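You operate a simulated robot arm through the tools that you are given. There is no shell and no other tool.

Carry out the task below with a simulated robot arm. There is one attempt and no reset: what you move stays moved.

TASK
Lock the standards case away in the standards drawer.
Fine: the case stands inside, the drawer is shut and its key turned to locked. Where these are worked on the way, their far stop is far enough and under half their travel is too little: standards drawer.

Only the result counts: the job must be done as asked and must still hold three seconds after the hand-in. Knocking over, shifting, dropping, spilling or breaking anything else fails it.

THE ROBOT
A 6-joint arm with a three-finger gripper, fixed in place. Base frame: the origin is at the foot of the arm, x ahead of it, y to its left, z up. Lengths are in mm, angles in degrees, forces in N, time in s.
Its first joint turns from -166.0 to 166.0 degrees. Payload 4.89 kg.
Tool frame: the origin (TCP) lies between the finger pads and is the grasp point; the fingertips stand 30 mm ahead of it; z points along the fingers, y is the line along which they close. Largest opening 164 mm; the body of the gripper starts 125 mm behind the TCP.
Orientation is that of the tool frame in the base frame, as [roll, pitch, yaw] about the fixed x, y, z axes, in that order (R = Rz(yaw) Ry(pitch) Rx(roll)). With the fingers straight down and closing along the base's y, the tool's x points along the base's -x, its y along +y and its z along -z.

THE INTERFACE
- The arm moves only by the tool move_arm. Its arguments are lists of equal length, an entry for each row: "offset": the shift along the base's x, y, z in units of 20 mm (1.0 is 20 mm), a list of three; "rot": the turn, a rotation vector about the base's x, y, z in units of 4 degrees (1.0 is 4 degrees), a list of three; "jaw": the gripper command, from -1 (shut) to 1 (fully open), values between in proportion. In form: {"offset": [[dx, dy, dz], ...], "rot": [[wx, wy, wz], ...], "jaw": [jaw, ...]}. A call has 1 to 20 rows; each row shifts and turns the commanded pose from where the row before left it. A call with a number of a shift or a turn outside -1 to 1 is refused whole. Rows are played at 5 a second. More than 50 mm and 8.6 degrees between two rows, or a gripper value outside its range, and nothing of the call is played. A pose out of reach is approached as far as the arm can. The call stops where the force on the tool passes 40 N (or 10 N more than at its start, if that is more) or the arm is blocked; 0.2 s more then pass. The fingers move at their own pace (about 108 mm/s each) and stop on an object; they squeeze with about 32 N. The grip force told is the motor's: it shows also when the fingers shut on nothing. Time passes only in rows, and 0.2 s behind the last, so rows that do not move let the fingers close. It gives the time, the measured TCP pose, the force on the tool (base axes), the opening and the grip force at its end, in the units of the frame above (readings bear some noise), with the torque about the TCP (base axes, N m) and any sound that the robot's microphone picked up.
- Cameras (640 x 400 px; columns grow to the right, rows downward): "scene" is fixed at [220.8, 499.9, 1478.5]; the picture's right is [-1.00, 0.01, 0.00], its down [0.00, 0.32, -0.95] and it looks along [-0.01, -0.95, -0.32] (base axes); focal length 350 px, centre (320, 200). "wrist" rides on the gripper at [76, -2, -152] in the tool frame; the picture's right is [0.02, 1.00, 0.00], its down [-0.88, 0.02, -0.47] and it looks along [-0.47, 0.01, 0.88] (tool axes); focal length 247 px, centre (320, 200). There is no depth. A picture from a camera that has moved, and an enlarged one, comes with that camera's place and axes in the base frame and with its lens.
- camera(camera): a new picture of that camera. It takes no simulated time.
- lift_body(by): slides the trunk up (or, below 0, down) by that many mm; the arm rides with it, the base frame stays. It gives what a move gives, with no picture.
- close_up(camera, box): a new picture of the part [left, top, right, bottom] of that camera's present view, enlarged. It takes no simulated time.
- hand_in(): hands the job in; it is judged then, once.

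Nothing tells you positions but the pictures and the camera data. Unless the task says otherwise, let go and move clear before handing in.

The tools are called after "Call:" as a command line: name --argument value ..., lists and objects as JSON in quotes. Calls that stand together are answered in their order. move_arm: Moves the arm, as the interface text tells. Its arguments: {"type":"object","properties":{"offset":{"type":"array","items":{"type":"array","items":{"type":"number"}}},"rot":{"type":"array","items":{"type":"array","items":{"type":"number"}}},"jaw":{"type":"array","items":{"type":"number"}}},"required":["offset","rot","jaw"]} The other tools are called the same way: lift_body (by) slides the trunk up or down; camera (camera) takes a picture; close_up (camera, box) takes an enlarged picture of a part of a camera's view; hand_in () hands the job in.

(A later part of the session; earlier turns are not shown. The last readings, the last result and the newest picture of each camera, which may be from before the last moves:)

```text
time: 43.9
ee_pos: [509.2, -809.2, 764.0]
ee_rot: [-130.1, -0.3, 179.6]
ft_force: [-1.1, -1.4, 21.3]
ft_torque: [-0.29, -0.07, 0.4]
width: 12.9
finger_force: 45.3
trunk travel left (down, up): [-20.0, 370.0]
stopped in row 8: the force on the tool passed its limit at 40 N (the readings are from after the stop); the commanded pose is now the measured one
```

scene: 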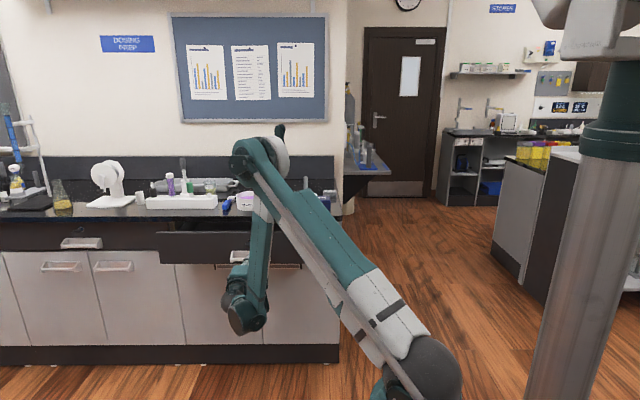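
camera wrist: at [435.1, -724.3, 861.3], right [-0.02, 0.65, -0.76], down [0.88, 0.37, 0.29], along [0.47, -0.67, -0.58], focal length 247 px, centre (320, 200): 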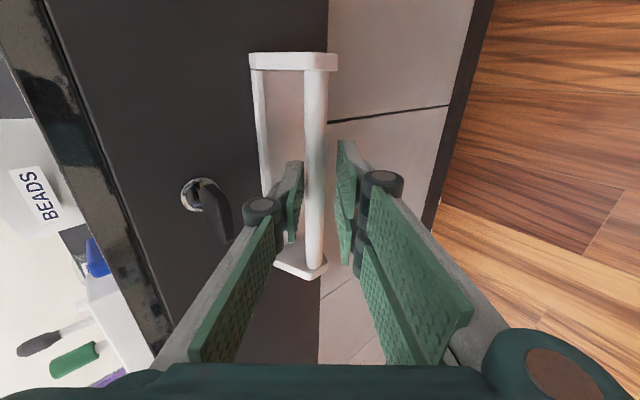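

Call:
move_arm --offset '[[0, 0, 0.05], [0, 0.15, 0.03], [0, 0.3, 0], [0, 0.4, 0], [0, 0.4, 0], [0, 0.4, 0], [0, 0.4, 0]]' --rot '[[0, 0, 0], [0, 0, 0], [0, 0, 0], [0, 0, 0], [0, 0, 0], [0, 0, 0], [0, 0, 0]]' --jaw '[-1, -1, -1, -1, -1, -1, -1]'

```text
time: 45.5
ee_pos: [509.8, -767.6, 764.1]
ee_rot: [-130.2, -0.3, 179.5]
ft_force: [-13.3, 0.6, -5.8]
ft_torque: [0.07, 0.26, 0.11]
width: 13.0
finger_force: 44.9
trunk travel left (down, up): [-20.0, 370.0]
```

Call:
move_arm --offset '[[-0.03, 0.2, 0], [-0.02, 0.4, 0], [0, 0.4, 0], [0, 0.4, 0], [0, 0.4, 0], [0, 0.4, 0], [0, 0.4, 0], [0, 0.4, 0], [0, 0.4, 0], [0, 0.4, 0]]' --rot '[[0, 0, 0], [0, 0, 0], [0, 0, 0], [0, 0, 0], [0, 0, 0], [0, 0, 0], [0, 0, 0], [0, 0, 0], [0, 0, 0], [0, 0, 0]]' --jaw '[-1, -1, -1, -1, -1, -1, -1, -1, -1, -1]'

Call:
camera --camera "scene"

Call:
camera --camera "wrist"

```text
time: 47.7
ee_pos: [508.3, -692.5, 764.9]
ee_rot: [-130.3, -0.5, 179.6]
ft_force: [19.2, 0.5, 12.5]
ft_torque: [-0.09, 0.02, 0.16]
width: 13.2
finger_force: 44.6
trunk travel left (down, up): [-20.0, 370.0]
```

```text
taken
```

scene: 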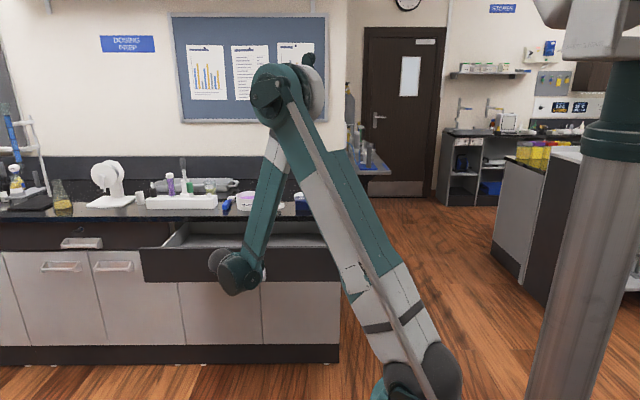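

```text
taken
camera wrist: at [434.7, -576.7, 863.0], right [-0.02, 0.65, -0.76], down [0.88, 0.37, 0.29], along [0.47, -0.67, -0.58], focal length 247 px, centre (320, 200)
```

wrist: 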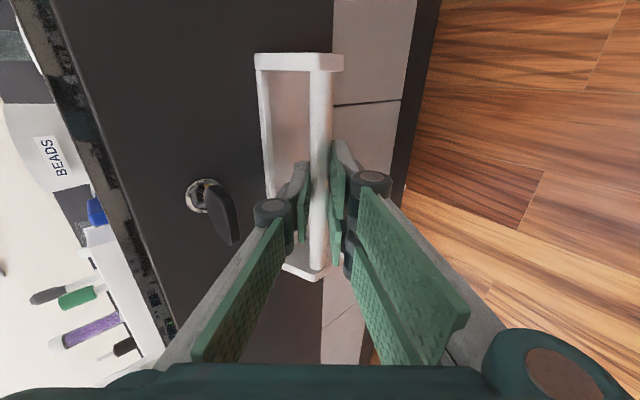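

The drawer is out ~285 mm. I'll carry on toward its far stop.

Call:
move_arm --offset '[[0.04, 0.2, 0.03], [0.02, 0.4, 0], [0, 0.4, 0], [0, 0.4, 0], [0, 0.4, 0], [0, 0.4, 0], [0, 0.4, 0], [0, 0.4, 0], [0, 0.4, 0], [0, 0.4, 0]]' --rot '[[0, 0, 0], [0, 0, 0], [0, 0, 0], [0, 0, 0], [0, 0, 0], [0, 0, 0], [0, 0, 0], [0, 0, 0], [0, 0, 0], [0, 0, 0]]' --jaw '[-1, -1, -1, -1, -1, -1, -1, -1, -1, -1]'

Call:
camera --camera "scene"

```text
time: 49.9
ee_pos: [507.8, -616.3, 764.7]
ee_rot: [-130.3, -0.3, 179.5]
ft_force: [-13.7, 0.5, -28.8]
ft_torque: [0.28, 0.58, -0.36]
width: 12.8
finger_force: 45.0
trunk travel left (down, up): [-20.0, 370.0]
```

```text
taken
```

scene: 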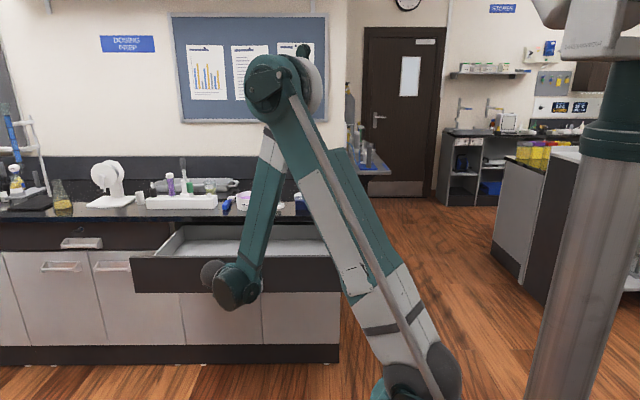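

Call:
move_arm --offset '[[-0.02, 0.1, -0.06], [-0.02, 0.3, -0.02], [0, 0.4, 0], [0, 0.4, 0], [0, 0.4, 0], [0, 0.4, 0]]' --rot '[[0, 0, 0], [0, 0, 0], [0, 0, 0], [0, 0, 0], [0, 0, 0], [0, 0, 0]]' --jaw '[-1, -1, -1, -1, -1, -1]'

```text
time: 50.8
ee_pos: [509.2, -602.9, 764.0]
ee_rot: [-129.9, -0.2, 179.4]
ft_force: [-4.3, -18.2, -10.4]
ft_torque: [0.01, 0.06, 0.31]
width: 13.1
finger_force: 45.4
trunk travel left (down, up): [-20.0, 370.0]
stopped in row 4: the force on the tool passed its limit at 54 N (the readings are from after the stop); the commanded pose is now the measured one
```

Far stop reached (drawer out ~375 mm). Release the bar and back away along the tool axis.

Call:
move_arm --offset '[[0, 0, 0], [0, 0, 0], [0, 0.77, 0.64], [0, 0.77, 0.64], [0, 0.77, 0.64], [0, 0.77, 0.64], [0, 0.2, 1], [0, 0, 1], [0, 0, 1], [0, 0, 1]]' --rot '[[0, 0, 0], [0, 0, 0], [0, 0, 0], [0, 0, 0], [0, 0, 0], [0, 0, 0], [0, 0, 0], [0, 0, 0], [0, 0, 0], [0, 0, 0]]' --jaw '[-0.57, -0.57, -0.57, -0.57, -0.57, -0.57, -0.5, -0.3, 0, 0.3]'

Call:
camera --camera "wrist"

Call:
camera --camera "scene"

```text
time: 53.0
ee_pos: [509.5, -537.9, 896.5]
ee_rot: [-129.9, -0.3, 179.5]
ft_force: [0.9, -0.1, -0.9]
ft_torque: [0.0, 0.07, -0.15]
width: 106.5
finger_force: 0.1
trunk travel left (down, up): [-20.0, 370.0]
```

```text
taken
camera wrist: at [435.2, -422.2, 995.1], right [-0.02, 0.64, -0.77], down [0.89, 0.37, 0.28], along [0.46, -0.67, -0.58], focal length 247 px, centre (320, 200)
```

wrist: 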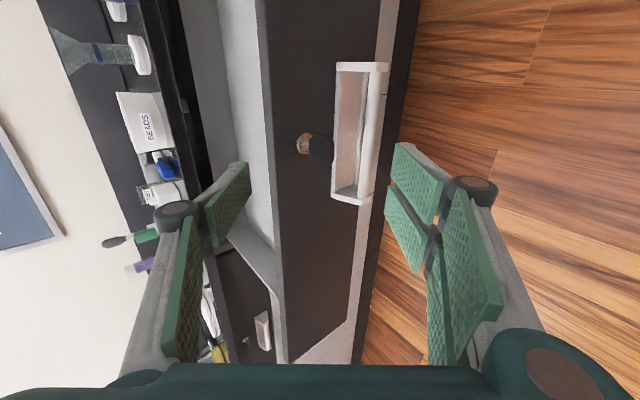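

```text
taken
```

scene: 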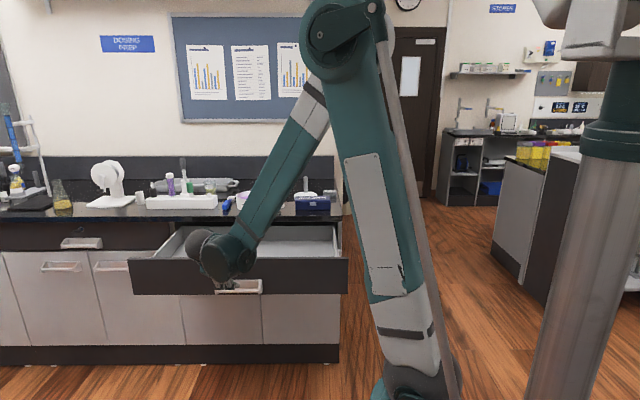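

The drawer is fully open and looks empty. Now raise the trunk for the best outward reach at bench height, then go for the case.

Call:
lift_body --by 180

Call:
move_arm --offset '[[-0.68, -0.9, 0.06], [-0.68, -0.9, 0.06], [-0.68, -0.9, 0.06], [-0.68, -0.9, 0.06], [-0.68, -0.9, 0.06], [-0.68, -0.9, 0.06], [-0.68, -0.9, 0.06], [-0.68, -0.9, 0.06], [-0.68, -0.9, 0.06], [-0.68, -0.9, 0.06], [-0.68, -0.9, 0.06], [-0.68, -0.9, 0.06], [-0.68, -0.9, 0.06], [-0.68, -0.9, 0.06], [-0.68, -0.9, 0.06], [-0.68, -0.9, 0.06], [-0.68, -0.9, 0.06], [-0.68, -0.9, 0.06], [-0.68, -0.9, 0.06], [-0.68, -0.9, 0.06]]' --rot '[[1, 0, 0], [1, 0, 0], [1, 0, 0], [1, 0, 0], [1, 0, 0], [1, 0, 0], [1, 0, 0], [1, 0, 0], [1, 0, 0], [1, 0, 0], [1, 0, 0], [1, 0, 0], [0.5, 0, 0], [0, 0, 0], [0, 0, 0], [0, 0, 0], [0, 0, 0], [0, 0, 0], [0, 0, 0], [0, 0, 0]]' --jaw '[0.6, 0.6, 0.6, 0.6, 0.6, 0.6, 0.6, 0.6, 0.6, 0.6, 0.6, 0.6, 0.6, 0.6, 0.6, 0.6, 0.6, 0.6, 0.6, 0.6]'

Call:
camera --camera "wrist"

Call:
camera --camera "scene"

```text
time: 55.0
ee_pos: [509.7, -537.2, 1076.0]
ee_rot: [-129.9, -0.3, 179.6]
ft_force: [0.6, 0.5, 0.5]
ft_torque: [-0.01, -0.03, -0.01]
width: 106.3
finger_force: 0.1
trunk travel left (down, up): [-200.0, 190.0]
```

```text
time: 59.2
ee_pos: [237.7, -897.2, 1101.6]
ee_rot: [-180.0, -0.5, 179.9]
ft_force: [0.3, 1.0, 0.6]
ft_torque: [-0.12, 0.04, 0.01]
width: 130.9
finger_force: 0.0
trunk travel left (down, up): [-200.0, 190.0]
```

```text
taken
camera wrist: at [163.3, -899.2, 1253.4], right [-0.02, 1.0, 0.0], down [0.89, 0.02, 0.47], along [0.46, 0.01, -0.89], focal length 247 px, centre (320, 200)
```

wrist: 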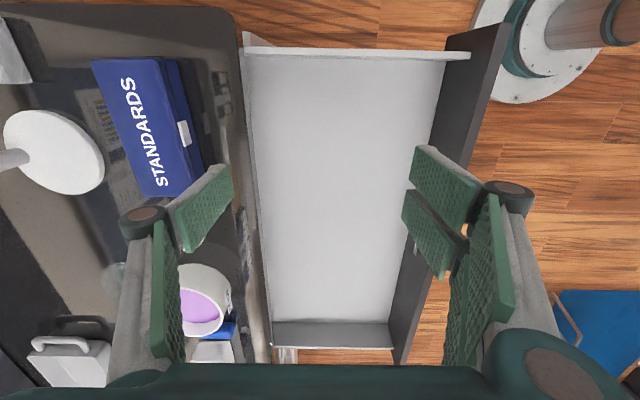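

```text
taken
```

scene: 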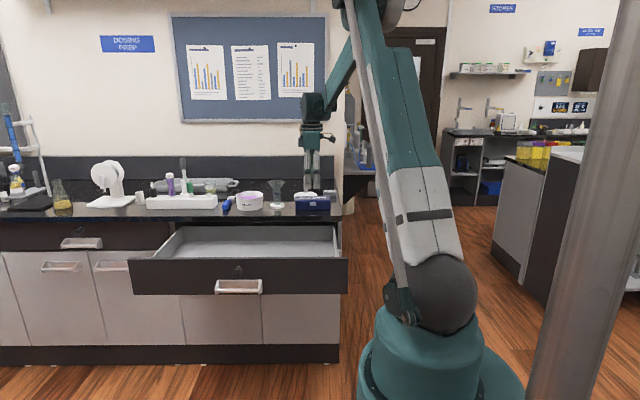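

The drawer is empty with ample room. Zoom on the case to pin down its position.

Call:
close_up --camera "wrist" --box '[70, 40, 230, 210]'

Call:
close_up --camera "wrist" --box '[220, 10, 520, 380]'

Call:
close_up --camera "scene" --box '[270, 130, 350, 220]'

```text
2.35 times, centred on (150, 125) of wrist
camera zoom: at [163.3, -899.2, 1253.4], right [-0.02, 1.0, 0.0], down [0.89, 0.02, 0.47], along [0.46, 0.01, -0.89], focal length 581 px, centre (720, 376)
```

zoom: 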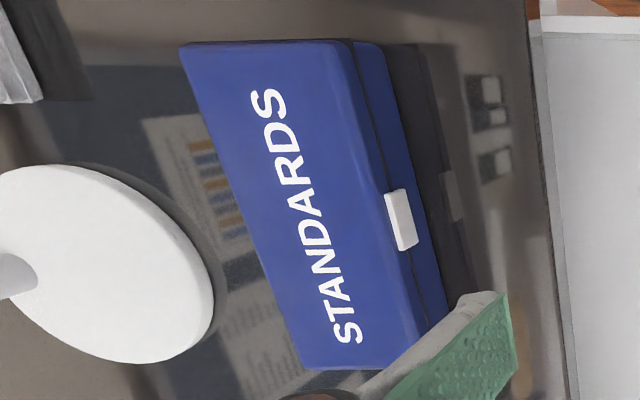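

```text
1.08 times, centred on (370, 195) of wrist (not enlarged: the box is as wide or as high as the picture)
camera zoom: at [163.3, -899.2, 1253.4], right [-0.02, 1.0, 0.0], down [0.89, 0.02, 0.47], along [0.46, 0.01, -0.89], focal length 267 px, centre (266, 205)
```

zoom: 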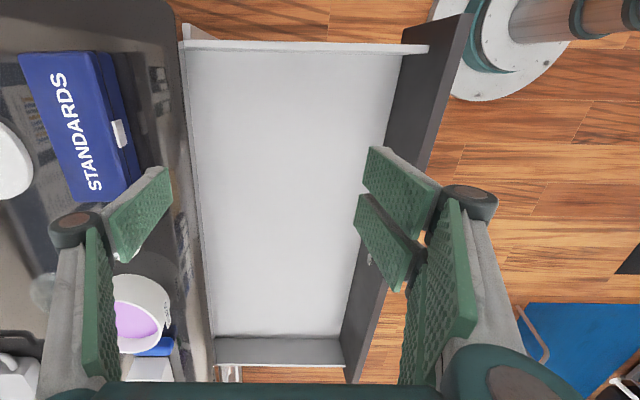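

```text
4.44 times, centred on (310, 175) of scene
camera zoom: at [220.8, 499.9, 1478.5], right [-1.0, 0.01, 0.0], down [0.0, 0.32, -0.95], along [-0.01, -0.95, -0.32], focal length 1553 px, centre (364, 311)
```

zoom: 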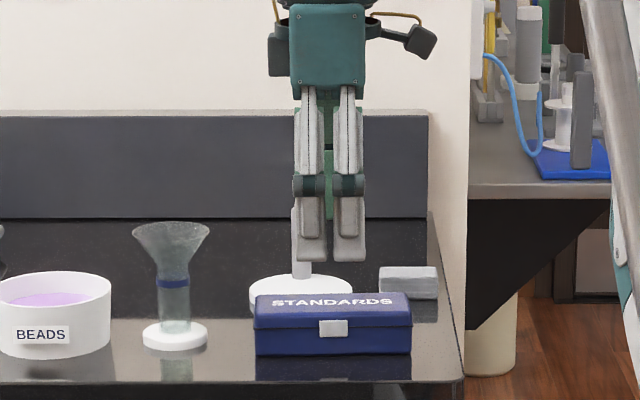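

Case: x 154–322 (centre 238), y about -1075 to -1146, top z ≈ 946, bench z ≈ 897. I'll move out above it at safe height and see if the arm reaches tool-down.

Call:
move_arm --offset '[[0, -0.96, 0], [0, -0.96, 0], [0, -0.96, 0], [0, -0.96, 0], [0, -0.96, 0], [0, -0.96, 0], [0, -0.96, 0], [0, -0.96, 0], [0, -0.96, 0], [0, -0.96, 0], [0, -0.96, 0]]' --rot '[[0, 0, 0], [0, 0, 0], [0, 0, 0], [0, 0, 0], [0, 0, 0], [0, 0, 0], [0, 0, 0], [0, 0, 0], [0, 0, 0], [0, 0, 0], [0, 0, 0]]' --jaw '[0.4, 0.4, 0.4, 0.4, 0.4, 0.4, 0.4, 0.4, 0.4, 0.4, 0.4]'

Call:
camera --camera "wrist"

Call:
camera --camera "scene"

```text
time: 61.6
ee_pos: [235.9, -1109.3, 1102.3]
ee_rot: [-180.0, -0.5, 180.0]
ft_force: [-0.2, -0.3, 0.4]
ft_torque: [-0.06, -0.03, 0.01]
width: 115.0
finger_force: 0.0
trunk travel left (down, up): [-200.0, 190.0]
```

```text
taken
camera wrist: at [162.6, -1111.0, 1253.5], right [-0.02, 1.0, 0.0], down [0.89, 0.02, 0.47], along [0.47, 0.01, -0.89], focal length 247 px, centre (320, 200)
```

wrist: 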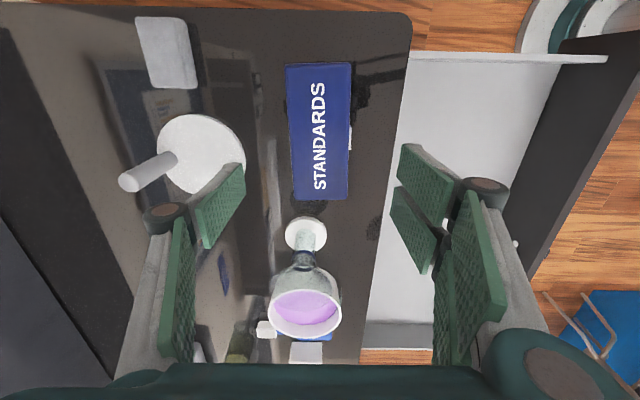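

```text
taken
```

scene: 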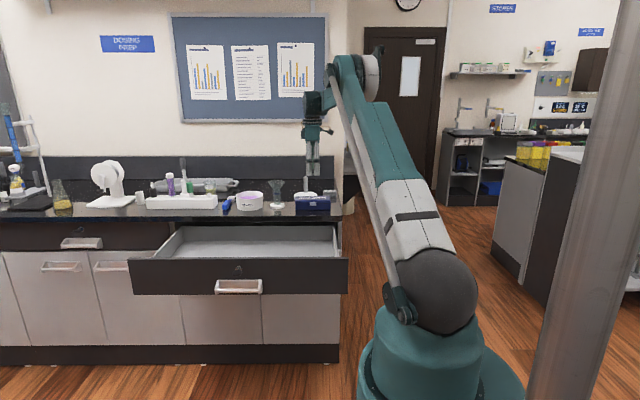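

Reachable, and the case is centred between the fingers. Descend to straddle it.

Call:
move_arm --offset '[[0.2, 0, -1], [0, 0, -1], [0, 0, -1], [0, 0, -1], [0, 0, -1], [0, 0, -1], [0, 0, -1]]' --rot '[[0, 0, 0], [0, 0, 0], [0, 0, 0], [0, 0, 0], [0, 0, 0], [0, 0, 0], [0, 0, 0]]' --jaw '[0.4, 0.4, 0.4, 0.4, 0.4, 0.4, 0.4]'

Call:
camera --camera "wrist"

Call:
close_up --camera "scene" --box '[270, 130, 350, 220]'

```text
time: 63.2
ee_pos: [241.6, -1108.4, 960.3]
ee_rot: [-179.9, -0.4, 179.9]
ft_force: [-0.4, -0.2, -0.2]
ft_torque: [-0.09, 0.0, -0.01]
width: 114.7
finger_force: 0.0
trunk travel left (down, up): [-200.0, 190.0]
```

```text
taken
camera wrist: at [166.5, -1110.2, 1112.8], right [-0.02, 1.0, 0.0], down [0.89, 0.02, 0.47], along [0.47, 0.01, -0.89], focal length 247 px, centre (320, 200)
```

wrist: 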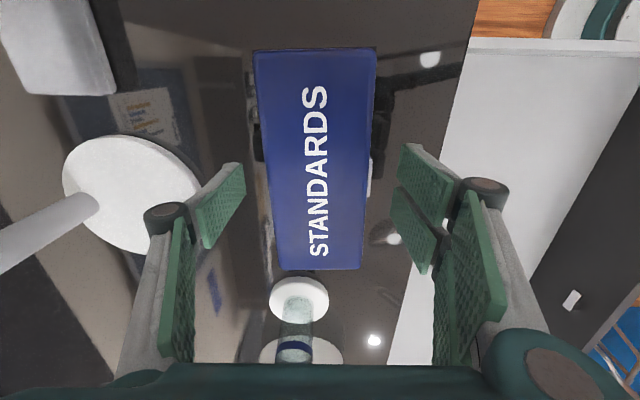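

```text
4.44 times, centred on (310, 175) of scene
camera zoom: at [220.8, 499.9, 1478.5], right [-1.0, 0.01, 0.0], down [0.0, 0.32, -0.95], along [-0.01, -0.95, -0.32], focal length 1553 px, centre (364, 311)
```

zoom: 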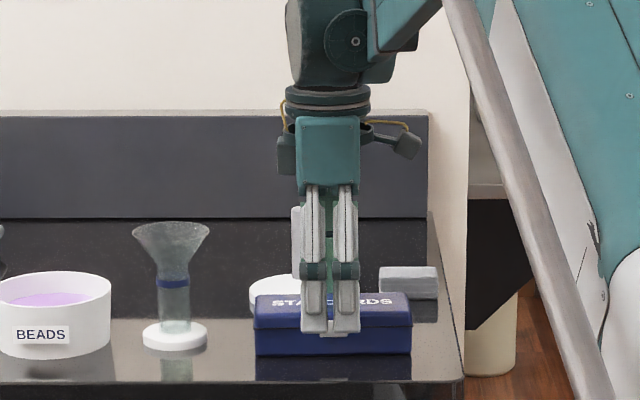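

Everything lines up; fingers are clear of the stand behind. Go down the last 25 mm and close.

Call:
move_arm --offset '[[0, -0.1, -0.6], [0, 0, -0.65], [0, 0, 0], [0, 0, 0], [0, 0, 0], [0, 0, 0]]' --rot '[[0, 0, 0], [0, 0, 0], [0, 0, 0], [0, 0, 0], [0, 0, 0], [0, 0, 0]]' --jaw '[0.4, 0.4, 0, -0.3, -0.3, -0.3]'

```text
time: 64.6
ee_pos: [240.6, -1111.2, 935.3]
ee_rot: [-179.9, -0.5, 180.0]
ft_force: [1.8, -1.1, 3.7]
ft_torque: [-0.36, 0.11, 0.41]
width: 74.6
finger_force: 31.7
trunk travel left (down, up): [-200.0, 190.0]
```

Gripped at 74.6 mm. Lift slowly and check.

Call:
move_arm --offset '[[0, 0, 0], [0, 0, 0.3], [0, 0, 0.5], [0, 0, 0.7], [0, 0, 0.8], [0, 0, 0.8], [0, 0, 0.8], [0, 0, 0.8]]' --rot '[[0, 0, 0], [0, 0, 0], [0, 0, 0], [0, 0, 0], [0, 0, 0], [0, 0, 0], [0, 0, 0], [0, 0, 0]]' --jaw '[-1, -1, -1, -1, -1, -1, -1, -1]'

Call:
camera --camera "wrist"

Call:
camera --camera "scene"

```text
time: 66.4
ee_pos: [241.0, -1110.0, 1028.8]
ee_rot: [180.0, -0.5, 179.9]
ft_force: [-0.1, 0.0, -6.0]
ft_torque: [0.04, -0.02, -0.03]
width: 74.6
finger_force: 32.4
trunk travel left (down, up): [-200.0, 190.0]
```

```text
taken
camera wrist: at [167.1, -1113.0, 1181.1], right [-0.02, 1.0, 0.0], down [0.89, 0.02, 0.47], along [0.47, 0.01, -0.89], focal length 247 px, centre (320, 200)
```

wrist: 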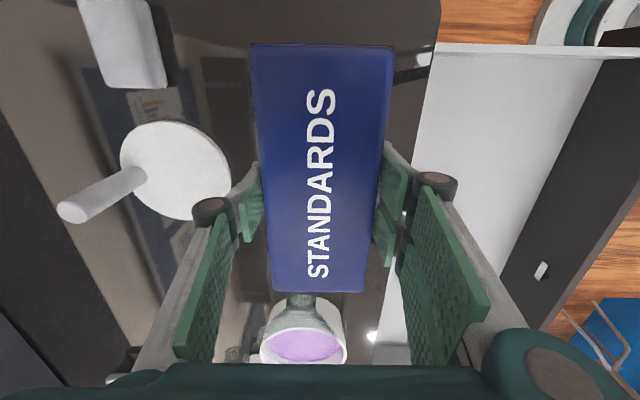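

```text
taken
```

scene: 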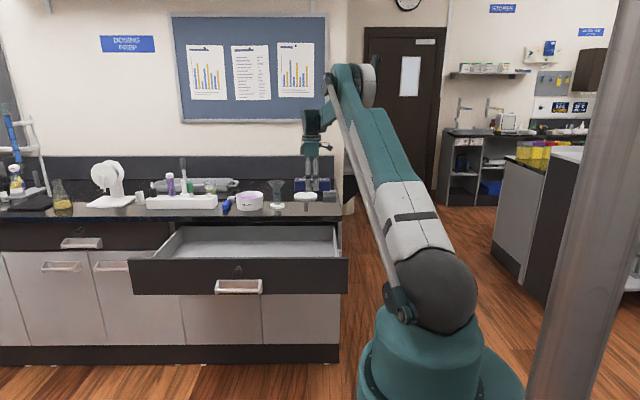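

The case is held level (≈6 N). Now I need the drawer's interior geometry: zooming in.

Call:
close_up --camera "scene" --box '[120, 210, 360, 310]'

Call:
close_up --camera "wrist" --box '[400, 20, 640, 380]'

```text
2.67 times, centred on (240, 260) of scene
camera zoom: at [220.8, 499.9, 1478.5], right [-1.0, 0.01, 0.0], down [0.0, 0.32, -0.95], along [-0.01, -0.95, -0.32], focal length 932 px, centre (533, 40)
```

zoom: 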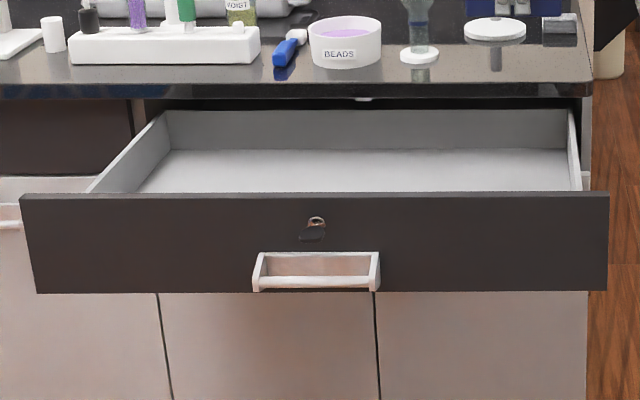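

```text
1.11 times, centred on (520, 200) of wrist
camera zoom: at [167.1, -1113.0, 1181.1], right [-0.02, 1.0, 0.0], down [0.89, 0.02, 0.47], along [0.47, 0.01, -0.89], focal length 274 px, centre (98, 200)
```

zoom: 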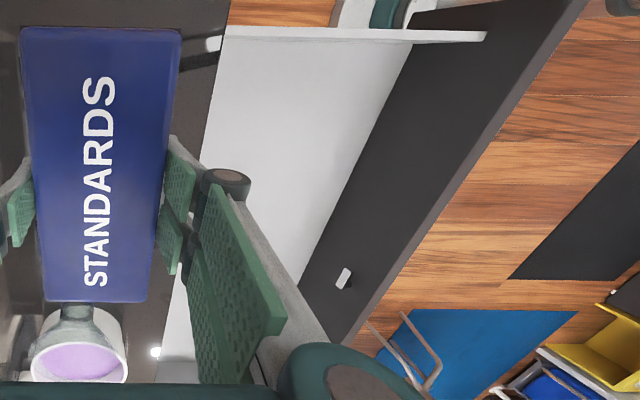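

Drawer interior: floor z ≈ 733 (±15), x 135–875, y -1085 to about -670, side walls up to ~809. I'll set the case near (340, -855). First carry it over at height.

Call:
move_arm --offset '[[0.2, 0.5, 0.2], [0.4, 0.9, 0], [0.4, 1, 0], [0.4, 1, 0], [0.4, 1, 0], [0.4, 1, 0], [0.4, 1, 0], [0.4, 1, 0], [0.4, 1, 0], [0.4, 1, 0], [0.4, 1, 0], [0.4, 1, 0], [0.4, 0.9, 0], [0.2, 0.4, 0]]' --rot '[[0, 0, 0], [0, 0, 0], [0, 0, 0], [0, 0, 0], [0, 0, 0], [0, 0, 0], [0, 0, 0], [0, 0, 0], [0, 0, 0], [0, 0, 0], [0, 0, 0], [0, 0, 0], [0, 0, 0], [0, 0, 0]]' --jaw '[-1, -1, -1, -1, -1, -1, -1, -1, -1, -1, -1, -1, -1, -1]'

Call:
camera --camera "wrist"

```text
time: 69.4
ee_pos: [345.5, -856.2, 1032.9]
ee_rot: [-180.0, -0.5, 179.8]
ft_force: [0.0, -1.2, -5.4]
ft_torque: [0.0, -0.03, 0.01]
width: 74.8
finger_force: 31.1
trunk travel left (down, up): [-200.0, 190.0]
```

```text
taken
camera wrist: at [270.9, -858.9, 1185.3], right [-0.02, 1.0, 0.0], down [0.89, 0.02, 0.47], along [0.47, 0.01, -0.89], focal length 247 px, centre (320, 200)
```

wrist: 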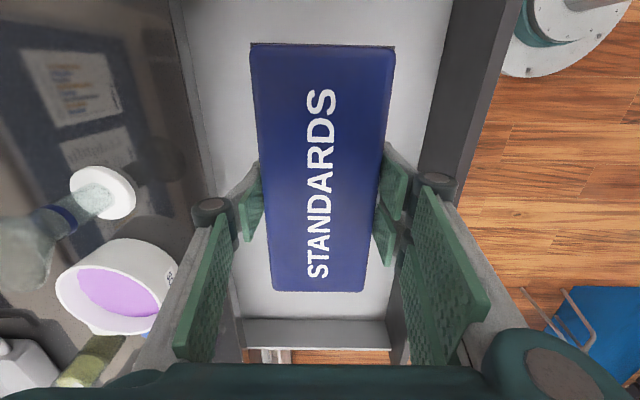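

The case hangs well inside the drawer outline. Descend to just above the floor, shifting 20 mm forward to stay clear of the counter edge.

Call:
move_arm --offset '[[0, 0.2, -0.5], [0, 0.2, -1], [0, 0.2, -1], [0, 0.2, -1], [0, 0.2, -1], [0, 0, -1], [0, 0, -1], [0, 0, -1], [0, 0, -1], [0, 0, -1], [0, 0, -1], [0, 0, -0.8]]' --rot '[[0, 0, 0], [0, 0, 0], [0, 0, 0], [0, 0, 0], [0, 0, 0], [0, 0, 0], [0, 0, 0], [0, 0, 0], [0, 0, 0], [0, 0, 0], [0, 0, 0], [0, 0, 0]]' --jaw '[-1, -1, -1, -1, -1, -1, -1, -1, -1, -1, -1, -1]'

Call:
camera --camera "wrist"

Call:
camera --camera "scene"

```text
time: 72.0
ee_pos: [344.2, -836.7, 806.0]
ee_rot: [-179.9, -0.5, 179.9]
ft_force: [0.3, -0.1, -5.1]
ft_torque: [-0.02, -0.01, 0.03]
width: 74.4
finger_force: 31.8
trunk travel left (down, up): [-200.0, 190.0]
```

```text
taken
camera wrist: at [271.2, -839.0, 959.0], right [-0.02, 1.0, 0.0], down [0.89, 0.02, 0.47], along [0.47, 0.01, -0.89], focal length 247 px, centre (320, 200)
```

wrist: 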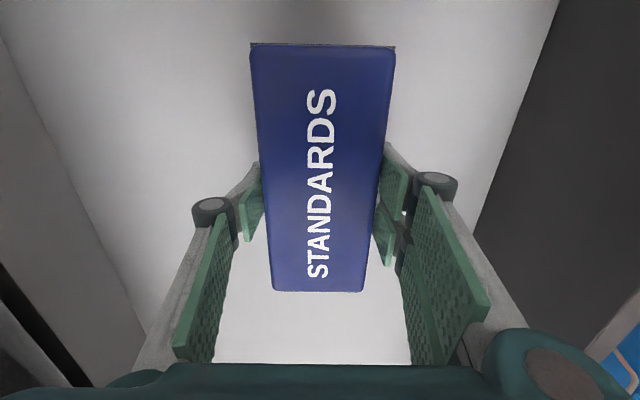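

```text
taken
```

scene: 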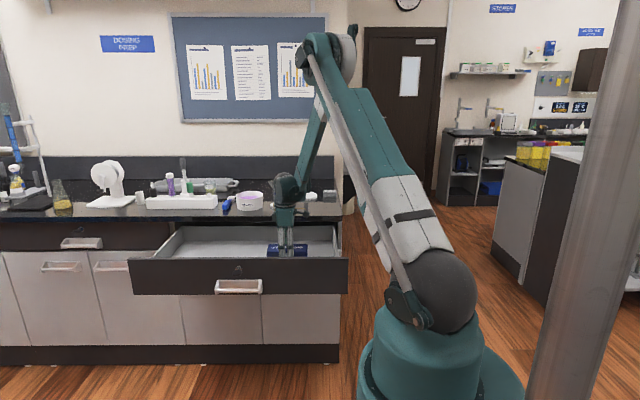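

Now lower in small steps, watching the force for floor contact.

Call:
move_arm --offset '[[0, 0, -0.3], [0, 0, -0.3], [0, 0, -0.3], [0, 0, -0.2], [0, 0, -0.1]]' --rot '[[0, 0, 0], [0, 0, 0], [0, 0, 0], [0, 0, 0], [0, 0, 0]]' --jaw '[-1, -1, -1, -1, -1]'

Call:
move_arm --offset '[[0, 0, -0.1], [0, 0, -0.1], [0, 0, -0.1], [0, 0, 0]]' --rot '[[0, 0, 0], [0, 0, 0], [0, 0, 0], [0, 0, 0]]' --jaw '[-1, -1, -1, -1]'

```text
time: 73.2
ee_pos: [343.7, -837.0, 782.9]
ee_rot: [-179.8, -0.5, 179.9]
ft_force: [-0.9, -0.1, -5.8]
ft_torque: [0.01, 0.01, -0.02]
width: 74.6
finger_force: 31.7
trunk travel left (down, up): [-200.0, 190.0]
```

```text
time: 74.2
ee_pos: [344.0, -836.6, 776.9]
ee_rot: [-179.8, -0.4, 179.9]
ft_force: [-0.5, -0.3, -6.2]
ft_torque: [-0.01, 0.0, -0.03]
width: 74.8
finger_force: 31.5
trunk travel left (down, up): [-200.0, 190.0]
```

Call:
move_arm --offset '[[0, 0, -0.1], [0, 0, -0.1], [0, 0, -0.1], [0, 0, 0]]' --rot '[[0, 0, 0], [0, 0, 0], [0, 0, 0], [0, 0, 0]]' --jaw '[-1, -1, -1, -1]'

Call:
close_up --camera "scene" --box '[240, 210, 350, 290]'

```text
time: 75.2
ee_pos: [344.5, -836.5, 773.3]
ee_rot: [-180.0, -0.5, 179.9]
ft_force: [2.8, -10.2, 22.9]
ft_torque: [-0.37, -0.14, 0.16]
width: 74.8
finger_force: 31.9
trunk travel left (down, up): [-200.0, 190.0]
```

```text
5.00 times, centred on (295, 250) of scene
camera zoom: at [220.8, 499.9, 1478.5], right [-1.0, 0.01, 0.0], down [0.0, 0.32, -0.95], along [-0.01, -0.95, -0.32], focal length 1747 px, centre (445, -50)
```

zoom: 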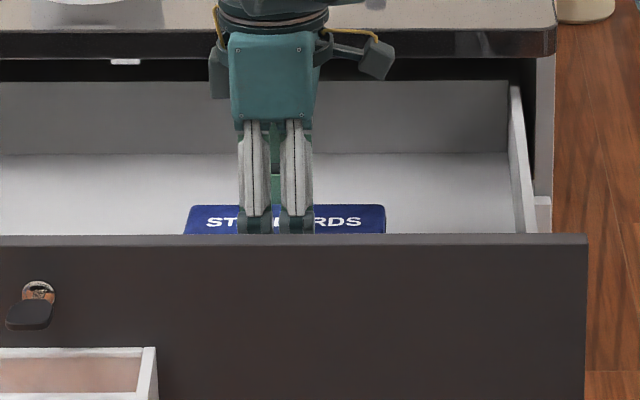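

Floor contact reached (Fz turned to +23 N). Ease slightly and release, then rise straight up.

Call:
move_arm --offset '[[0, 0, 0.03], [0, 0, 0], [0, 0, 0], [0, 0, 0], [0, 0, 0], [0, 0, 0.5], [0, 0, 1], [0, 0, 1], [0, 0, 1], [0, 0, 1], [0, 0, 1], [0, 0, 1]]' --rot '[[0, 0, 0], [0, 0, 0], [0, 0, 0], [0, 0, 0], [0, 0, 0], [0, 0, 0], [0, 0, 0], [0, 0, 0], [0, 0, 0], [0, 0, 0], [0, 0, 0], [0, 0, 0]]' --jaw '[-1, 0, 0.3, 0.3, 0.3, 0.3, 0.3, 0.3, 0.3, 0.3, 0.3, 0.3]'

Call:
camera --camera "wrist"

Call:
camera --camera "scene"

```text
time: 77.8
ee_pos: [345.4, -837.2, 900.9]
ee_rot: [-179.9, -0.5, 179.9]
ft_force: [0.4, -0.3, -0.5]
ft_torque: [0.09, -0.02, -0.03]
width: 106.8
finger_force: 0.1
trunk travel left (down, up): [-200.0, 190.0]
```

```text
taken
camera wrist: at [270.5, -838.9, 1054.1], right [-0.02, 1.0, 0.0], down [0.89, 0.02, 0.47], along [0.46, 0.01, -0.89], focal length 247 px, centre (320, 200)
```

wrist: 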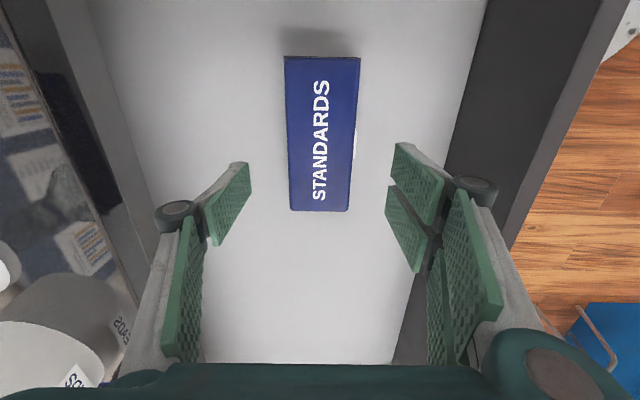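

```text
taken
```

scene: 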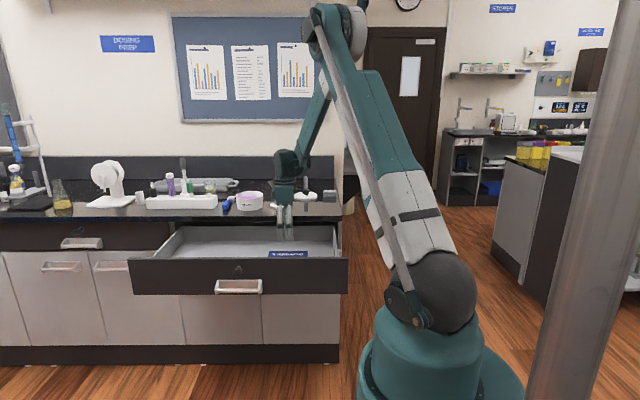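

The case stands in the drawer. Next I'll go back to the handle: up, then out and tilted 50° as before.

Call:
move_arm --offset '[[0, 0, 1], [0, 0, 1], [0, 0, 1], [0, 0, 1], [0, 0, 1], [0, 0, 1], [0, 0, 1], [0, 0, 1], [0, 0.5, 0.9], [0, 0.8, 0]]' --rot '[[0, 0, 0], [0, 0, 0], [0, 0, 0], [0, 0, 0], [0, 0, 0], [0, 0, 0], [0, 0, 0], [0, 0, 0], [0, 0, 0], [0, 0, 0]]' --jaw '[0.3, 0.3, 0.3, 0.3, 0.3, 0.3, 0.3, 0.3, 0.3, 0.3]'

Call:
move_arm --offset '[[0.5, 0.85, 0], [0.5, 0.85, 0], [0.5, 0.85, 0], [0.5, 0.85, 0], [0.5, 0.85, 0], [0.5, 0.85, 0], [0.5, 0.85, 0], [0.5, 0.85, 0], [0.5, 0.85, 0], [0.5, 0.85, 0], [0.5, 0.85, 0], [0.5, 0.85, 0], [0.5, 0.85, 0], [0.5, 0.85, 0], [0.6, 0.85, 0], [0.6, 0.85, 0]]' --rot '[[0, 0, 0], [-0.9, 0, 0], [-0.9, 0, 0], [-0.9, 0, 0], [-0.9, 0, 0], [-0.9, 0, 0], [-0.9, 0, 0], [-0.9, 0, 0], [-0.9, 0, 0], [-0.9, 0, 0], [-0.9, 0, 0], [-0.9, 0, 0], [-0.9, 0, 0], [-0.9, 0, 0], [-0.8, 0, 0], [0, 0, 0]]' --jaw '[0, 0, -0.3, -0.57, -0.57, -0.57, -0.57, -0.57, -0.57, -0.57, -0.57, -0.57, -0.57, -0.57, -0.57, -0.57]'

Call:
lift_body --by -180

Call:
camera --camera "wrist"

Call:
camera --camera "scene"

```text
time: 80.0
ee_pos: [343.5, -810.0, 1079.5]
ee_rot: [180.0, -0.6, 179.9]
ft_force: [0.3, -0.3, 0.7]
ft_torque: [0.05, 0.01, -0.01]
width: 106.7
finger_force: 0.0
trunk travel left (down, up): [-200.0, 190.0]
```

```text
time: 83.4
ee_pos: [509.3, -537.6, 1078.8]
ee_rot: [-129.9, -0.3, 179.6]
ft_force: [-0.4, -0.6, 0.4]
ft_torque: [0.05, -0.03, 0.02]
width: 35.2
finger_force: 0.0
trunk travel left (down, up): [-200.0, 190.0]
```

```text
time: 85.4
ee_pos: [510.5, -538.2, 899.0]
ee_rot: [-129.9, -0.4, 179.6]
ft_force: [0.1, 0.5, -0.9]
ft_torque: [-0.02, 0.03, 0.0]
width: 35.0
finger_force: 0.0
trunk travel left (down, up): [-20.0, 370.0]
```

```text
taken
camera wrist: at [434.6, -422.6, 998.4], right [-0.02, 0.64, -0.77], down [0.89, 0.37, 0.28], along [0.46, -0.67, -0.58], focal length 247 px, centre (320, 200)
```

wrist: 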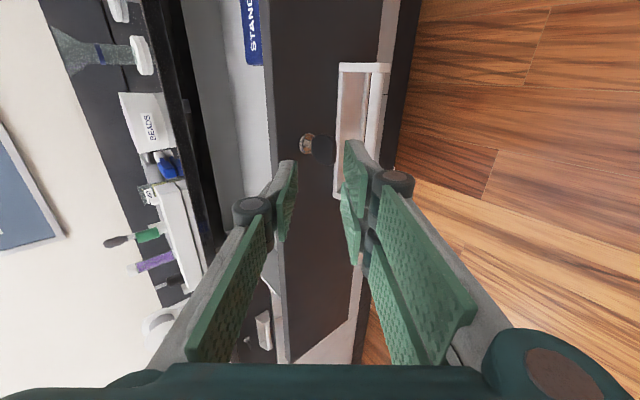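

```text
taken
```

scene: 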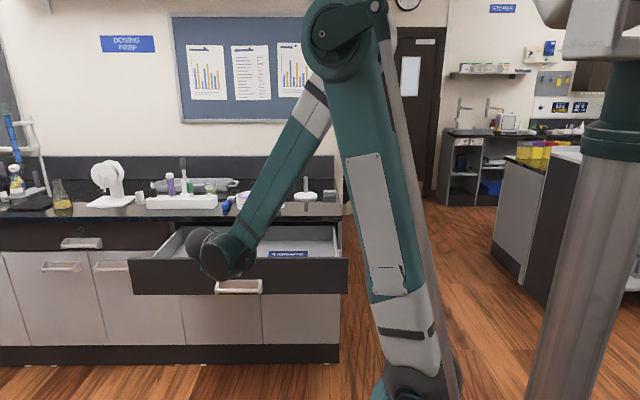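

Same view as when I left the handle, so the drawer has not moved. Retrace the path down to the handle.

Call:
move_arm --offset '[[-0.05, -0.1, -1], [0, -0.05, -1], [0, 0, -1], [0, 0, -1], [0, 0, -0.2], [0, -0.77, -0.64], [0, -0.77, -0.64]]' --rot '[[0, 0, 0], [0, 0, 0], [0, 0, 0], [0, 0, 0], [0, 0, 0], [0, 0, 0], [0, 0, 0]]' --jaw '[-0.57, -0.57, -0.57, -0.57, -0.57, -0.57, -0.57]'

Call:
camera --camera "wrist"

```text
time: 87.0
ee_pos: [509.2, -572.3, 790.3]
ee_rot: [-129.9, -0.4, 179.6]
ft_force: [-1.2, 1.1, 0.3]
ft_torque: [0.04, -0.07, 0.07]
width: 35.3
finger_force: 0.0
trunk travel left (down, up): [-20.0, 370.0]
```

```text
taken
camera wrist: at [434.1, -456.0, 889.0], right [-0.02, 0.64, -0.77], down [0.89, 0.37, 0.29], along [0.47, -0.67, -0.58], focal length 247 px, centre (320, 200)
```

wrist: 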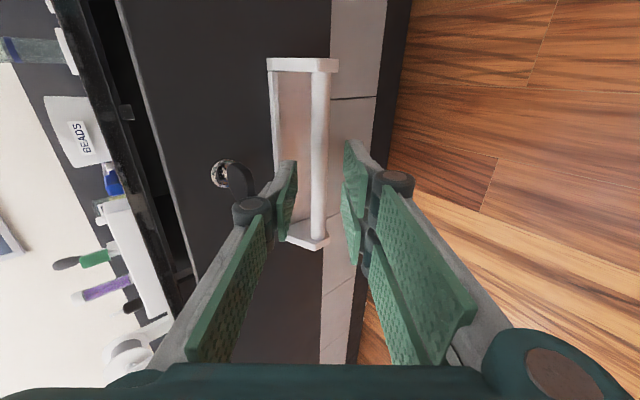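

Bar is between the fingers. Advance the last 40 mm along the tool axis and close on it.

Call:
move_arm --offset '[[0, -0.77, -0.64], [0, -0.7, -0.6], [0, 0, 0], [0, 0, 0], [0, 0, 0]]' --rot '[[0, 0, 0], [0, 0, 0], [0, 0, 0], [0, 0, 0], [0, 0, 0]]' --jaw '[-0.57, -0.57, -1, -1, -1]'

Call:
camera --camera "wrist"

```text
time: 88.2
ee_pos: [508.6, -602.9, 766.4]
ee_rot: [-129.8, -0.2, 179.6]
ft_force: [2.8, -8.7, -1.9]
ft_torque: [-0.09, -0.08, 0.31]
width: 13.0
finger_force: 45.1
trunk travel left (down, up): [-20.0, 370.0]
```

```text
taken
camera wrist: at [434.4, -486.8, 863.6], right [-0.02, 0.64, -0.77], down [0.89, 0.37, 0.28], along [0.46, -0.67, -0.58], focal length 247 px, centre (320, 200)
```

wrist: 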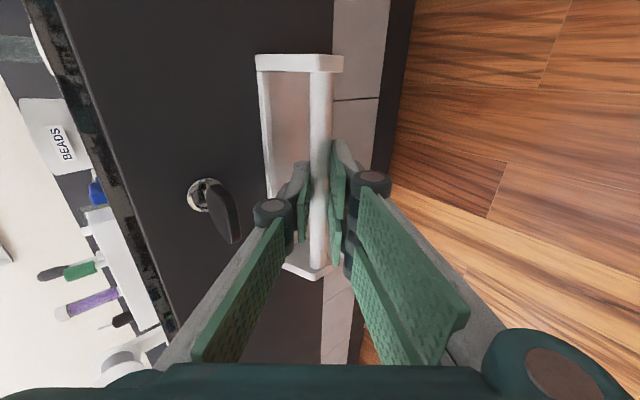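

Gripped. Push the drawer in gently, in stages.

Call:
move_arm --offset '[[0, -0.1, 0], [0, -0.2, 0], [0, -0.3, 0], [0, -0.4, 0], [0, -0.4, 0], [0, -0.4, 0], [0, -0.4, 0], [0, -0.4, 0], [0, -0.4, 0], [0, -0.4, 0], [0, -0.4, 0], [0, -0.3, 0], [0, -0.2, 0]]' --rot '[[0, 0, 0], [0, 0, 0], [0, 0, 0], [0, 0, 0], [0, 0, 0], [0, 0, 0], [0, 0, 0], [0, 0, 0], [0, 0, 0], [0, 0, 0], [0, 0, 0], [0, 0, 0], [0, 0, 0]]' --jaw '[-1, -1, -1, -1, -1, -1, -1, -1, -1, -1, -1, -1, -1]'

```text
time: 91.0
ee_pos: [508.5, -687.9, 764.7]
ee_rot: [-129.8, -0.3, 179.7]
ft_force: [18.8, -0.1, 4.1]
ft_torque: [-0.04, -0.02, 0.07]
width: 12.9
finger_force: 44.8
trunk travel left (down, up): [-20.0, 370.0]
```

Call:
move_arm --offset '[[0.05, -0.1, 0], [0.04, -0.3, 0], [0, -0.4, 0], [0, -0.4, 0], [0, -0.4, 0], [0, -0.4, 0], [0, -0.4, 0], [0, -0.4, 0], [0, -0.4, 0], [0, -0.4, 0], [0, -0.4, 0], [0, -0.4, 0], [0, -0.3, 0], [0, -0.2, 0]]' --rot '[[0, 0, 0], [0, 0, 0], [0, 0, 0], [0, 0, 0], [0, 0, 0], [0, 0, 0], [0, 0, 0], [0, 0, 0], [0, 0, 0], [0, 0, 0], [0, 0, 0], [0, 0, 0], [0, 0, 0], [0, 0, 0]]' --jaw '[-1, -1, -1, -1, -1, -1, -1, -1, -1, -1, -1, -1, -1, -1]'

Call:
camera --camera "scene"

```text
time: 94.0
ee_pos: [508.2, -785.1, 764.6]
ee_rot: [-130.0, -0.2, 179.6]
ft_force: [-28.2, -0.7, -17.3]
ft_torque: [0.15, 0.54, -0.27]
width: 13.3
finger_force: 44.7
trunk travel left (down, up): [-20.0, 370.0]
```

```text
taken
```

scene: 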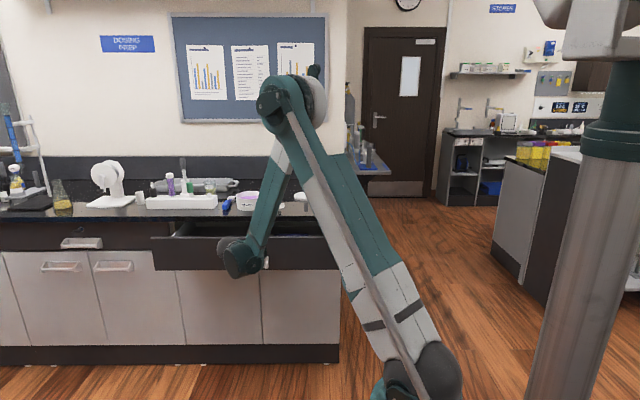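

Call:
move_arm --offset '[[-0.08, -0.1, -0.05], [-0.04, -0.2, -0.03], [0, -0.4, 0], [0, -0.4, 0], [0, -0.4, 0], [0, -0.4, 0], [0, -0.4, 0], [0, -0.4, 0], [0, -0.4, 0], [0, -0.4, 0], [0, -0.4, 0], [0, -0.4, 0], [0, -0.3, 0]]' --rot '[[0, 0, 0], [0, 0, 0], [0, 0, 0], [0, 0, 0], [0, 0, 0], [0, 0, 0], [0, 0, 0], [0, 0, 0], [0, 0, 0], [0, 0, 0], [0, 0, 0], [0, 0, 0], [0, 0, 0]]' --jaw '[-1, -1, -1, -1, -1, -1, -1, -1, -1, -1, -1, -1, -1]'

```text
time: 96.8
ee_pos: [507.7, -876.7, 764.7]
ee_rot: [-129.8, -0.4, 179.6]
ft_force: [29.5, -1.1, 26.5]
ft_torque: [-0.32, 0.06, 0.15]
width: 12.9
finger_force: 44.6
trunk travel left (down, up): [-20.0, 370.0]
```

Call:
move_arm --offset '[[0.08, -0.1, 0.05], [0.03, -0.3, 0.04], [0, -0.4, 0], [0, -0.4, 0], [0, -0.4, 0], [0, -0.4, 0], [0, -0.4, 0], [0, -0.4, 0], [0, -0.4, 0], [0, -0.4, 0], [0, -0.4, 0], [0, -0.2, 0]]' --rot '[[0, 0, 0], [0, 0, 0], [0, 0, 0], [0, 0, 0], [0, 0, 0], [0, 0, 0], [0, 0, 0], [0, 0, 0], [0, 0, 0], [0, 0, 0], [0, 0, 0], [0, 0, 0]]' --jaw '[-1, -1, -1, -1, -1, -1, -1, -1, -1, -1, -1, -1]'

Call:
camera --camera "wrist"

Call:
camera --camera "scene"

```text
time: 99.4
ee_pos: [508.7, -961.6, 764.6]
ee_rot: [-130.0, -0.3, 179.5]
ft_force: [-33.4, -0.7, -17.0]
ft_torque: [0.17, 0.57, -0.4]
width: 12.9
finger_force: 44.2
trunk travel left (down, up): [-20.0, 370.0]
```

```text
taken
camera wrist: at [434.3, -846.5, 863.4], right [-0.02, 0.64, -0.77], down [0.89, 0.37, 0.29], along [0.46, -0.67, -0.58], focal length 247 px, centre (320, 200)
```

wrist: 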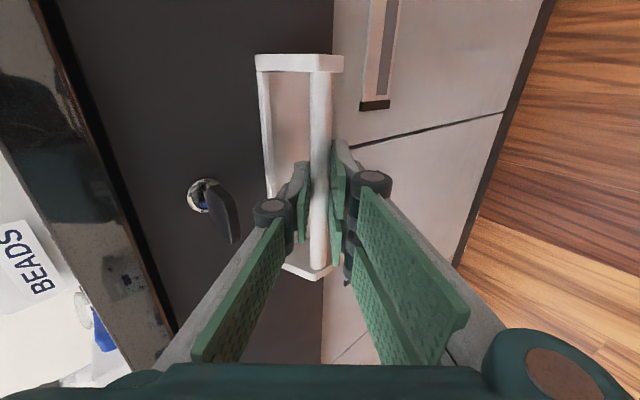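

```text
taken
```

scene: 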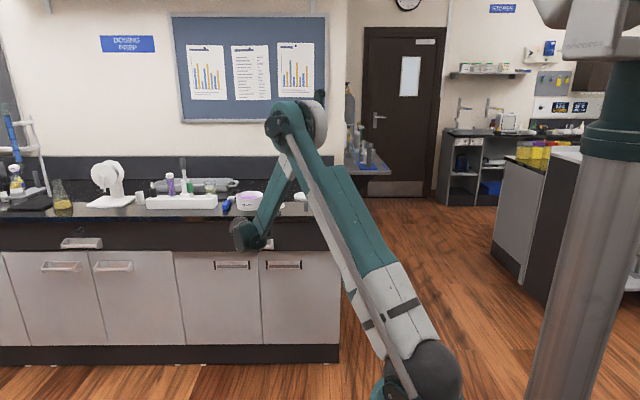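

Nearly shut. Push slowly until it meets its stop.

Call:
move_arm --offset '[[-0.08, 0, -0.05], [-0.05, -0.15, -0.02], [0, -0.15, 0], [0, -0.15, 0], [0, -0.15, 0], [0, -0.15, 0], [0, -0.15, 0], [0, -0.1, 0], [0, -0.1, 0], [0, -0.1, 0]]' --rot '[[0, 0, 0], [0, 0, 0], [0, 0, 0], [0, 0, 0], [0, 0, 0], [0, 0, 0], [0, 0, 0], [0, 0, 0], [0, 0, 0], [0, 0, 0]]' --jaw '[-1, -1, -1, -1, -1, -1, -1, -1, -1, -1]'

```text
time: 101.6
ee_pos: [508.0, -984.5, 762.9]
ee_rot: [-129.9, -0.2, 179.5]
ft_force: [23.0, 29.2, 7.1]
ft_torque: [0.22, -0.19, 0.32]
width: 13.1
finger_force: 44.8
trunk travel left (down, up): [-20.0, 370.0]
```

A firm stop (29 N): the drawer is shut. Release and back away, then check.

Call:
move_arm --offset '[[0, 0, 0], [0, 0, 0], [0, 0, 0], [0, 0.77, 0.64], [0, 0.77, 0.64], [0, 0.77, 0.64], [0, 0.8, 0.3], [0, 0.8, 0]]' --rot '[[0, 0, 0], [0, 0, 0], [0, 0, 0], [0, 0, 0], [0, 0, 0], [0, 0, 0], [0, 0, 0], [0, 0, 0]]' --jaw '[-0.57, -0.57, -0.57, -0.57, -0.57, -0.57, -0.57, -0.57]'

Call:
camera --camera "wrist"

Call:
camera --camera "scene"

```text
time: 103.4
ee_pos: [506.8, -906.8, 807.7]
ee_rot: [-129.9, -0.3, 179.5]
ft_force: [-0.4, -1.1, -0.3]
ft_torque: [-0.02, 0.0, 0.0]
width: 35.1
finger_force: 0.0
trunk travel left (down, up): [-20.0, 370.0]
```

```text
taken
camera wrist: at [432.2, -791.7, 906.9], right [-0.02, 0.64, -0.77], down [0.89, 0.37, 0.28], along [0.47, -0.67, -0.58], focal length 247 px, centre (320, 200)
```

wrist: 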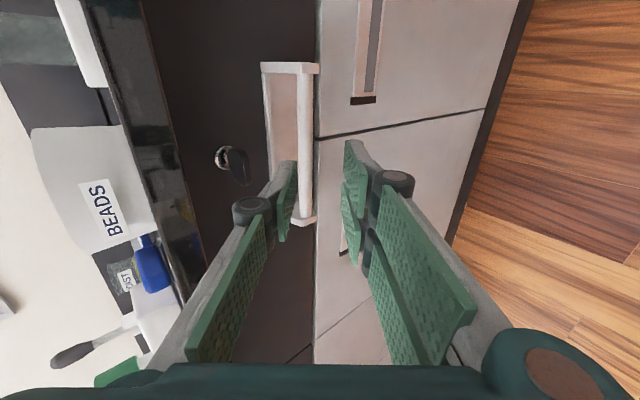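

```text
taken
```

scene: 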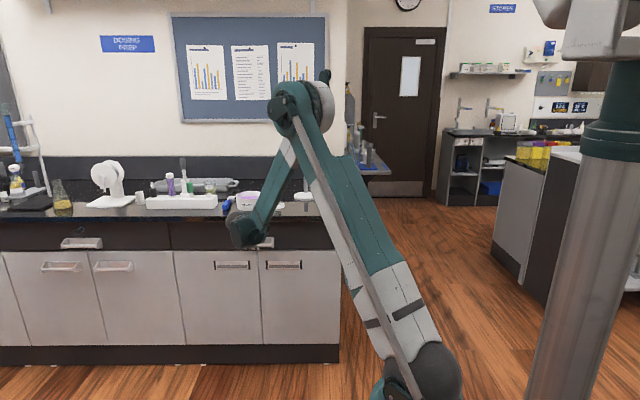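

Drawer is shut. Level the gripper and line up with the (horizontal) key.

Call:
move_arm --offset '[[0.01, 0.06, 0.09], [0.01, 0.06, 0.09], [0.01, 0.06, 0.09], [0.01, 0.06, 0.09], [0.01, 0.06, 0.09], [0.01, 0.06, 0.09], [0.01, 0.06, 0.09], [0.01, 0.06, 0.09], [0.01, 0.06, 0.09], [0.01, 0.06, 0.09]]' --rot '[[-1, 0, 0], [-1, 0, 0], [-1, 0, 0], [-1, 0, 0], [-1, 0, 0], [-1, 0, 0], [-1, 0, 0], [-1, 0, 0], [-1, 0, 0], [-1, 0, 0]]' --jaw '[-0.57, -0.57, -0.57, -0.57, -0.57, -0.57, -0.57, -0.57, -0.57, -0.57]'

Call:
camera --camera "wrist"

Call:
close_up --camera "wrist" --box '[260, 100, 380, 200]'

```text
time: 105.6
ee_pos: [508.8, -894.6, 826.8]
ee_rot: [-89.8, 0.1, 179.5]
ft_force: [-0.9, 0.3, 1.1]
ft_torque: [0.13, -0.02, 0.1]
width: 35.0
finger_force: 0.1
trunk travel left (down, up): [-20.0, 370.0]
```

```text
taken
camera wrist: at [434.6, -742.7, 827.3], right [-0.02, 0.0, -1.0], down [0.89, 0.47, -0.02], along [0.47, -0.89, -0.01], focal length 247 px, centre (320, 200)
```

wrist: 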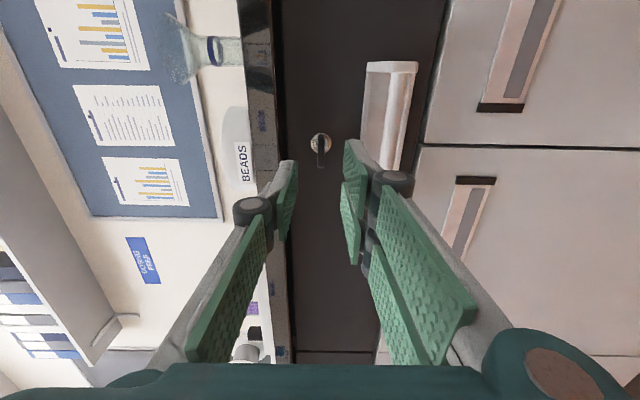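

```text
4.00 times, centred on (320, 150) of wrist
camera zoom: at [434.6, -742.7, 827.3], right [-0.02, 0.0, -1.0], down [0.89, 0.47, -0.02], along [0.47, -0.89, -0.01], focal length 988 px, centre (320, 400)
```

zoom: 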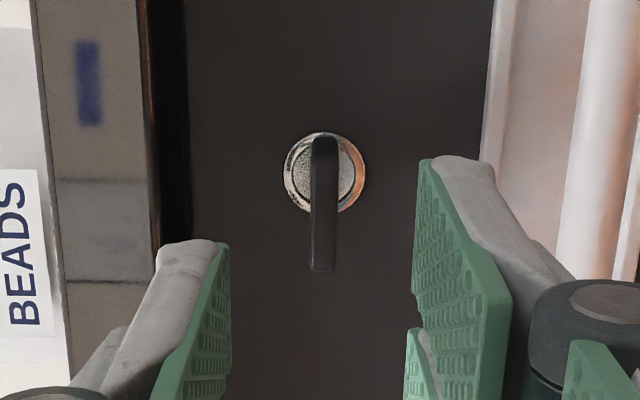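

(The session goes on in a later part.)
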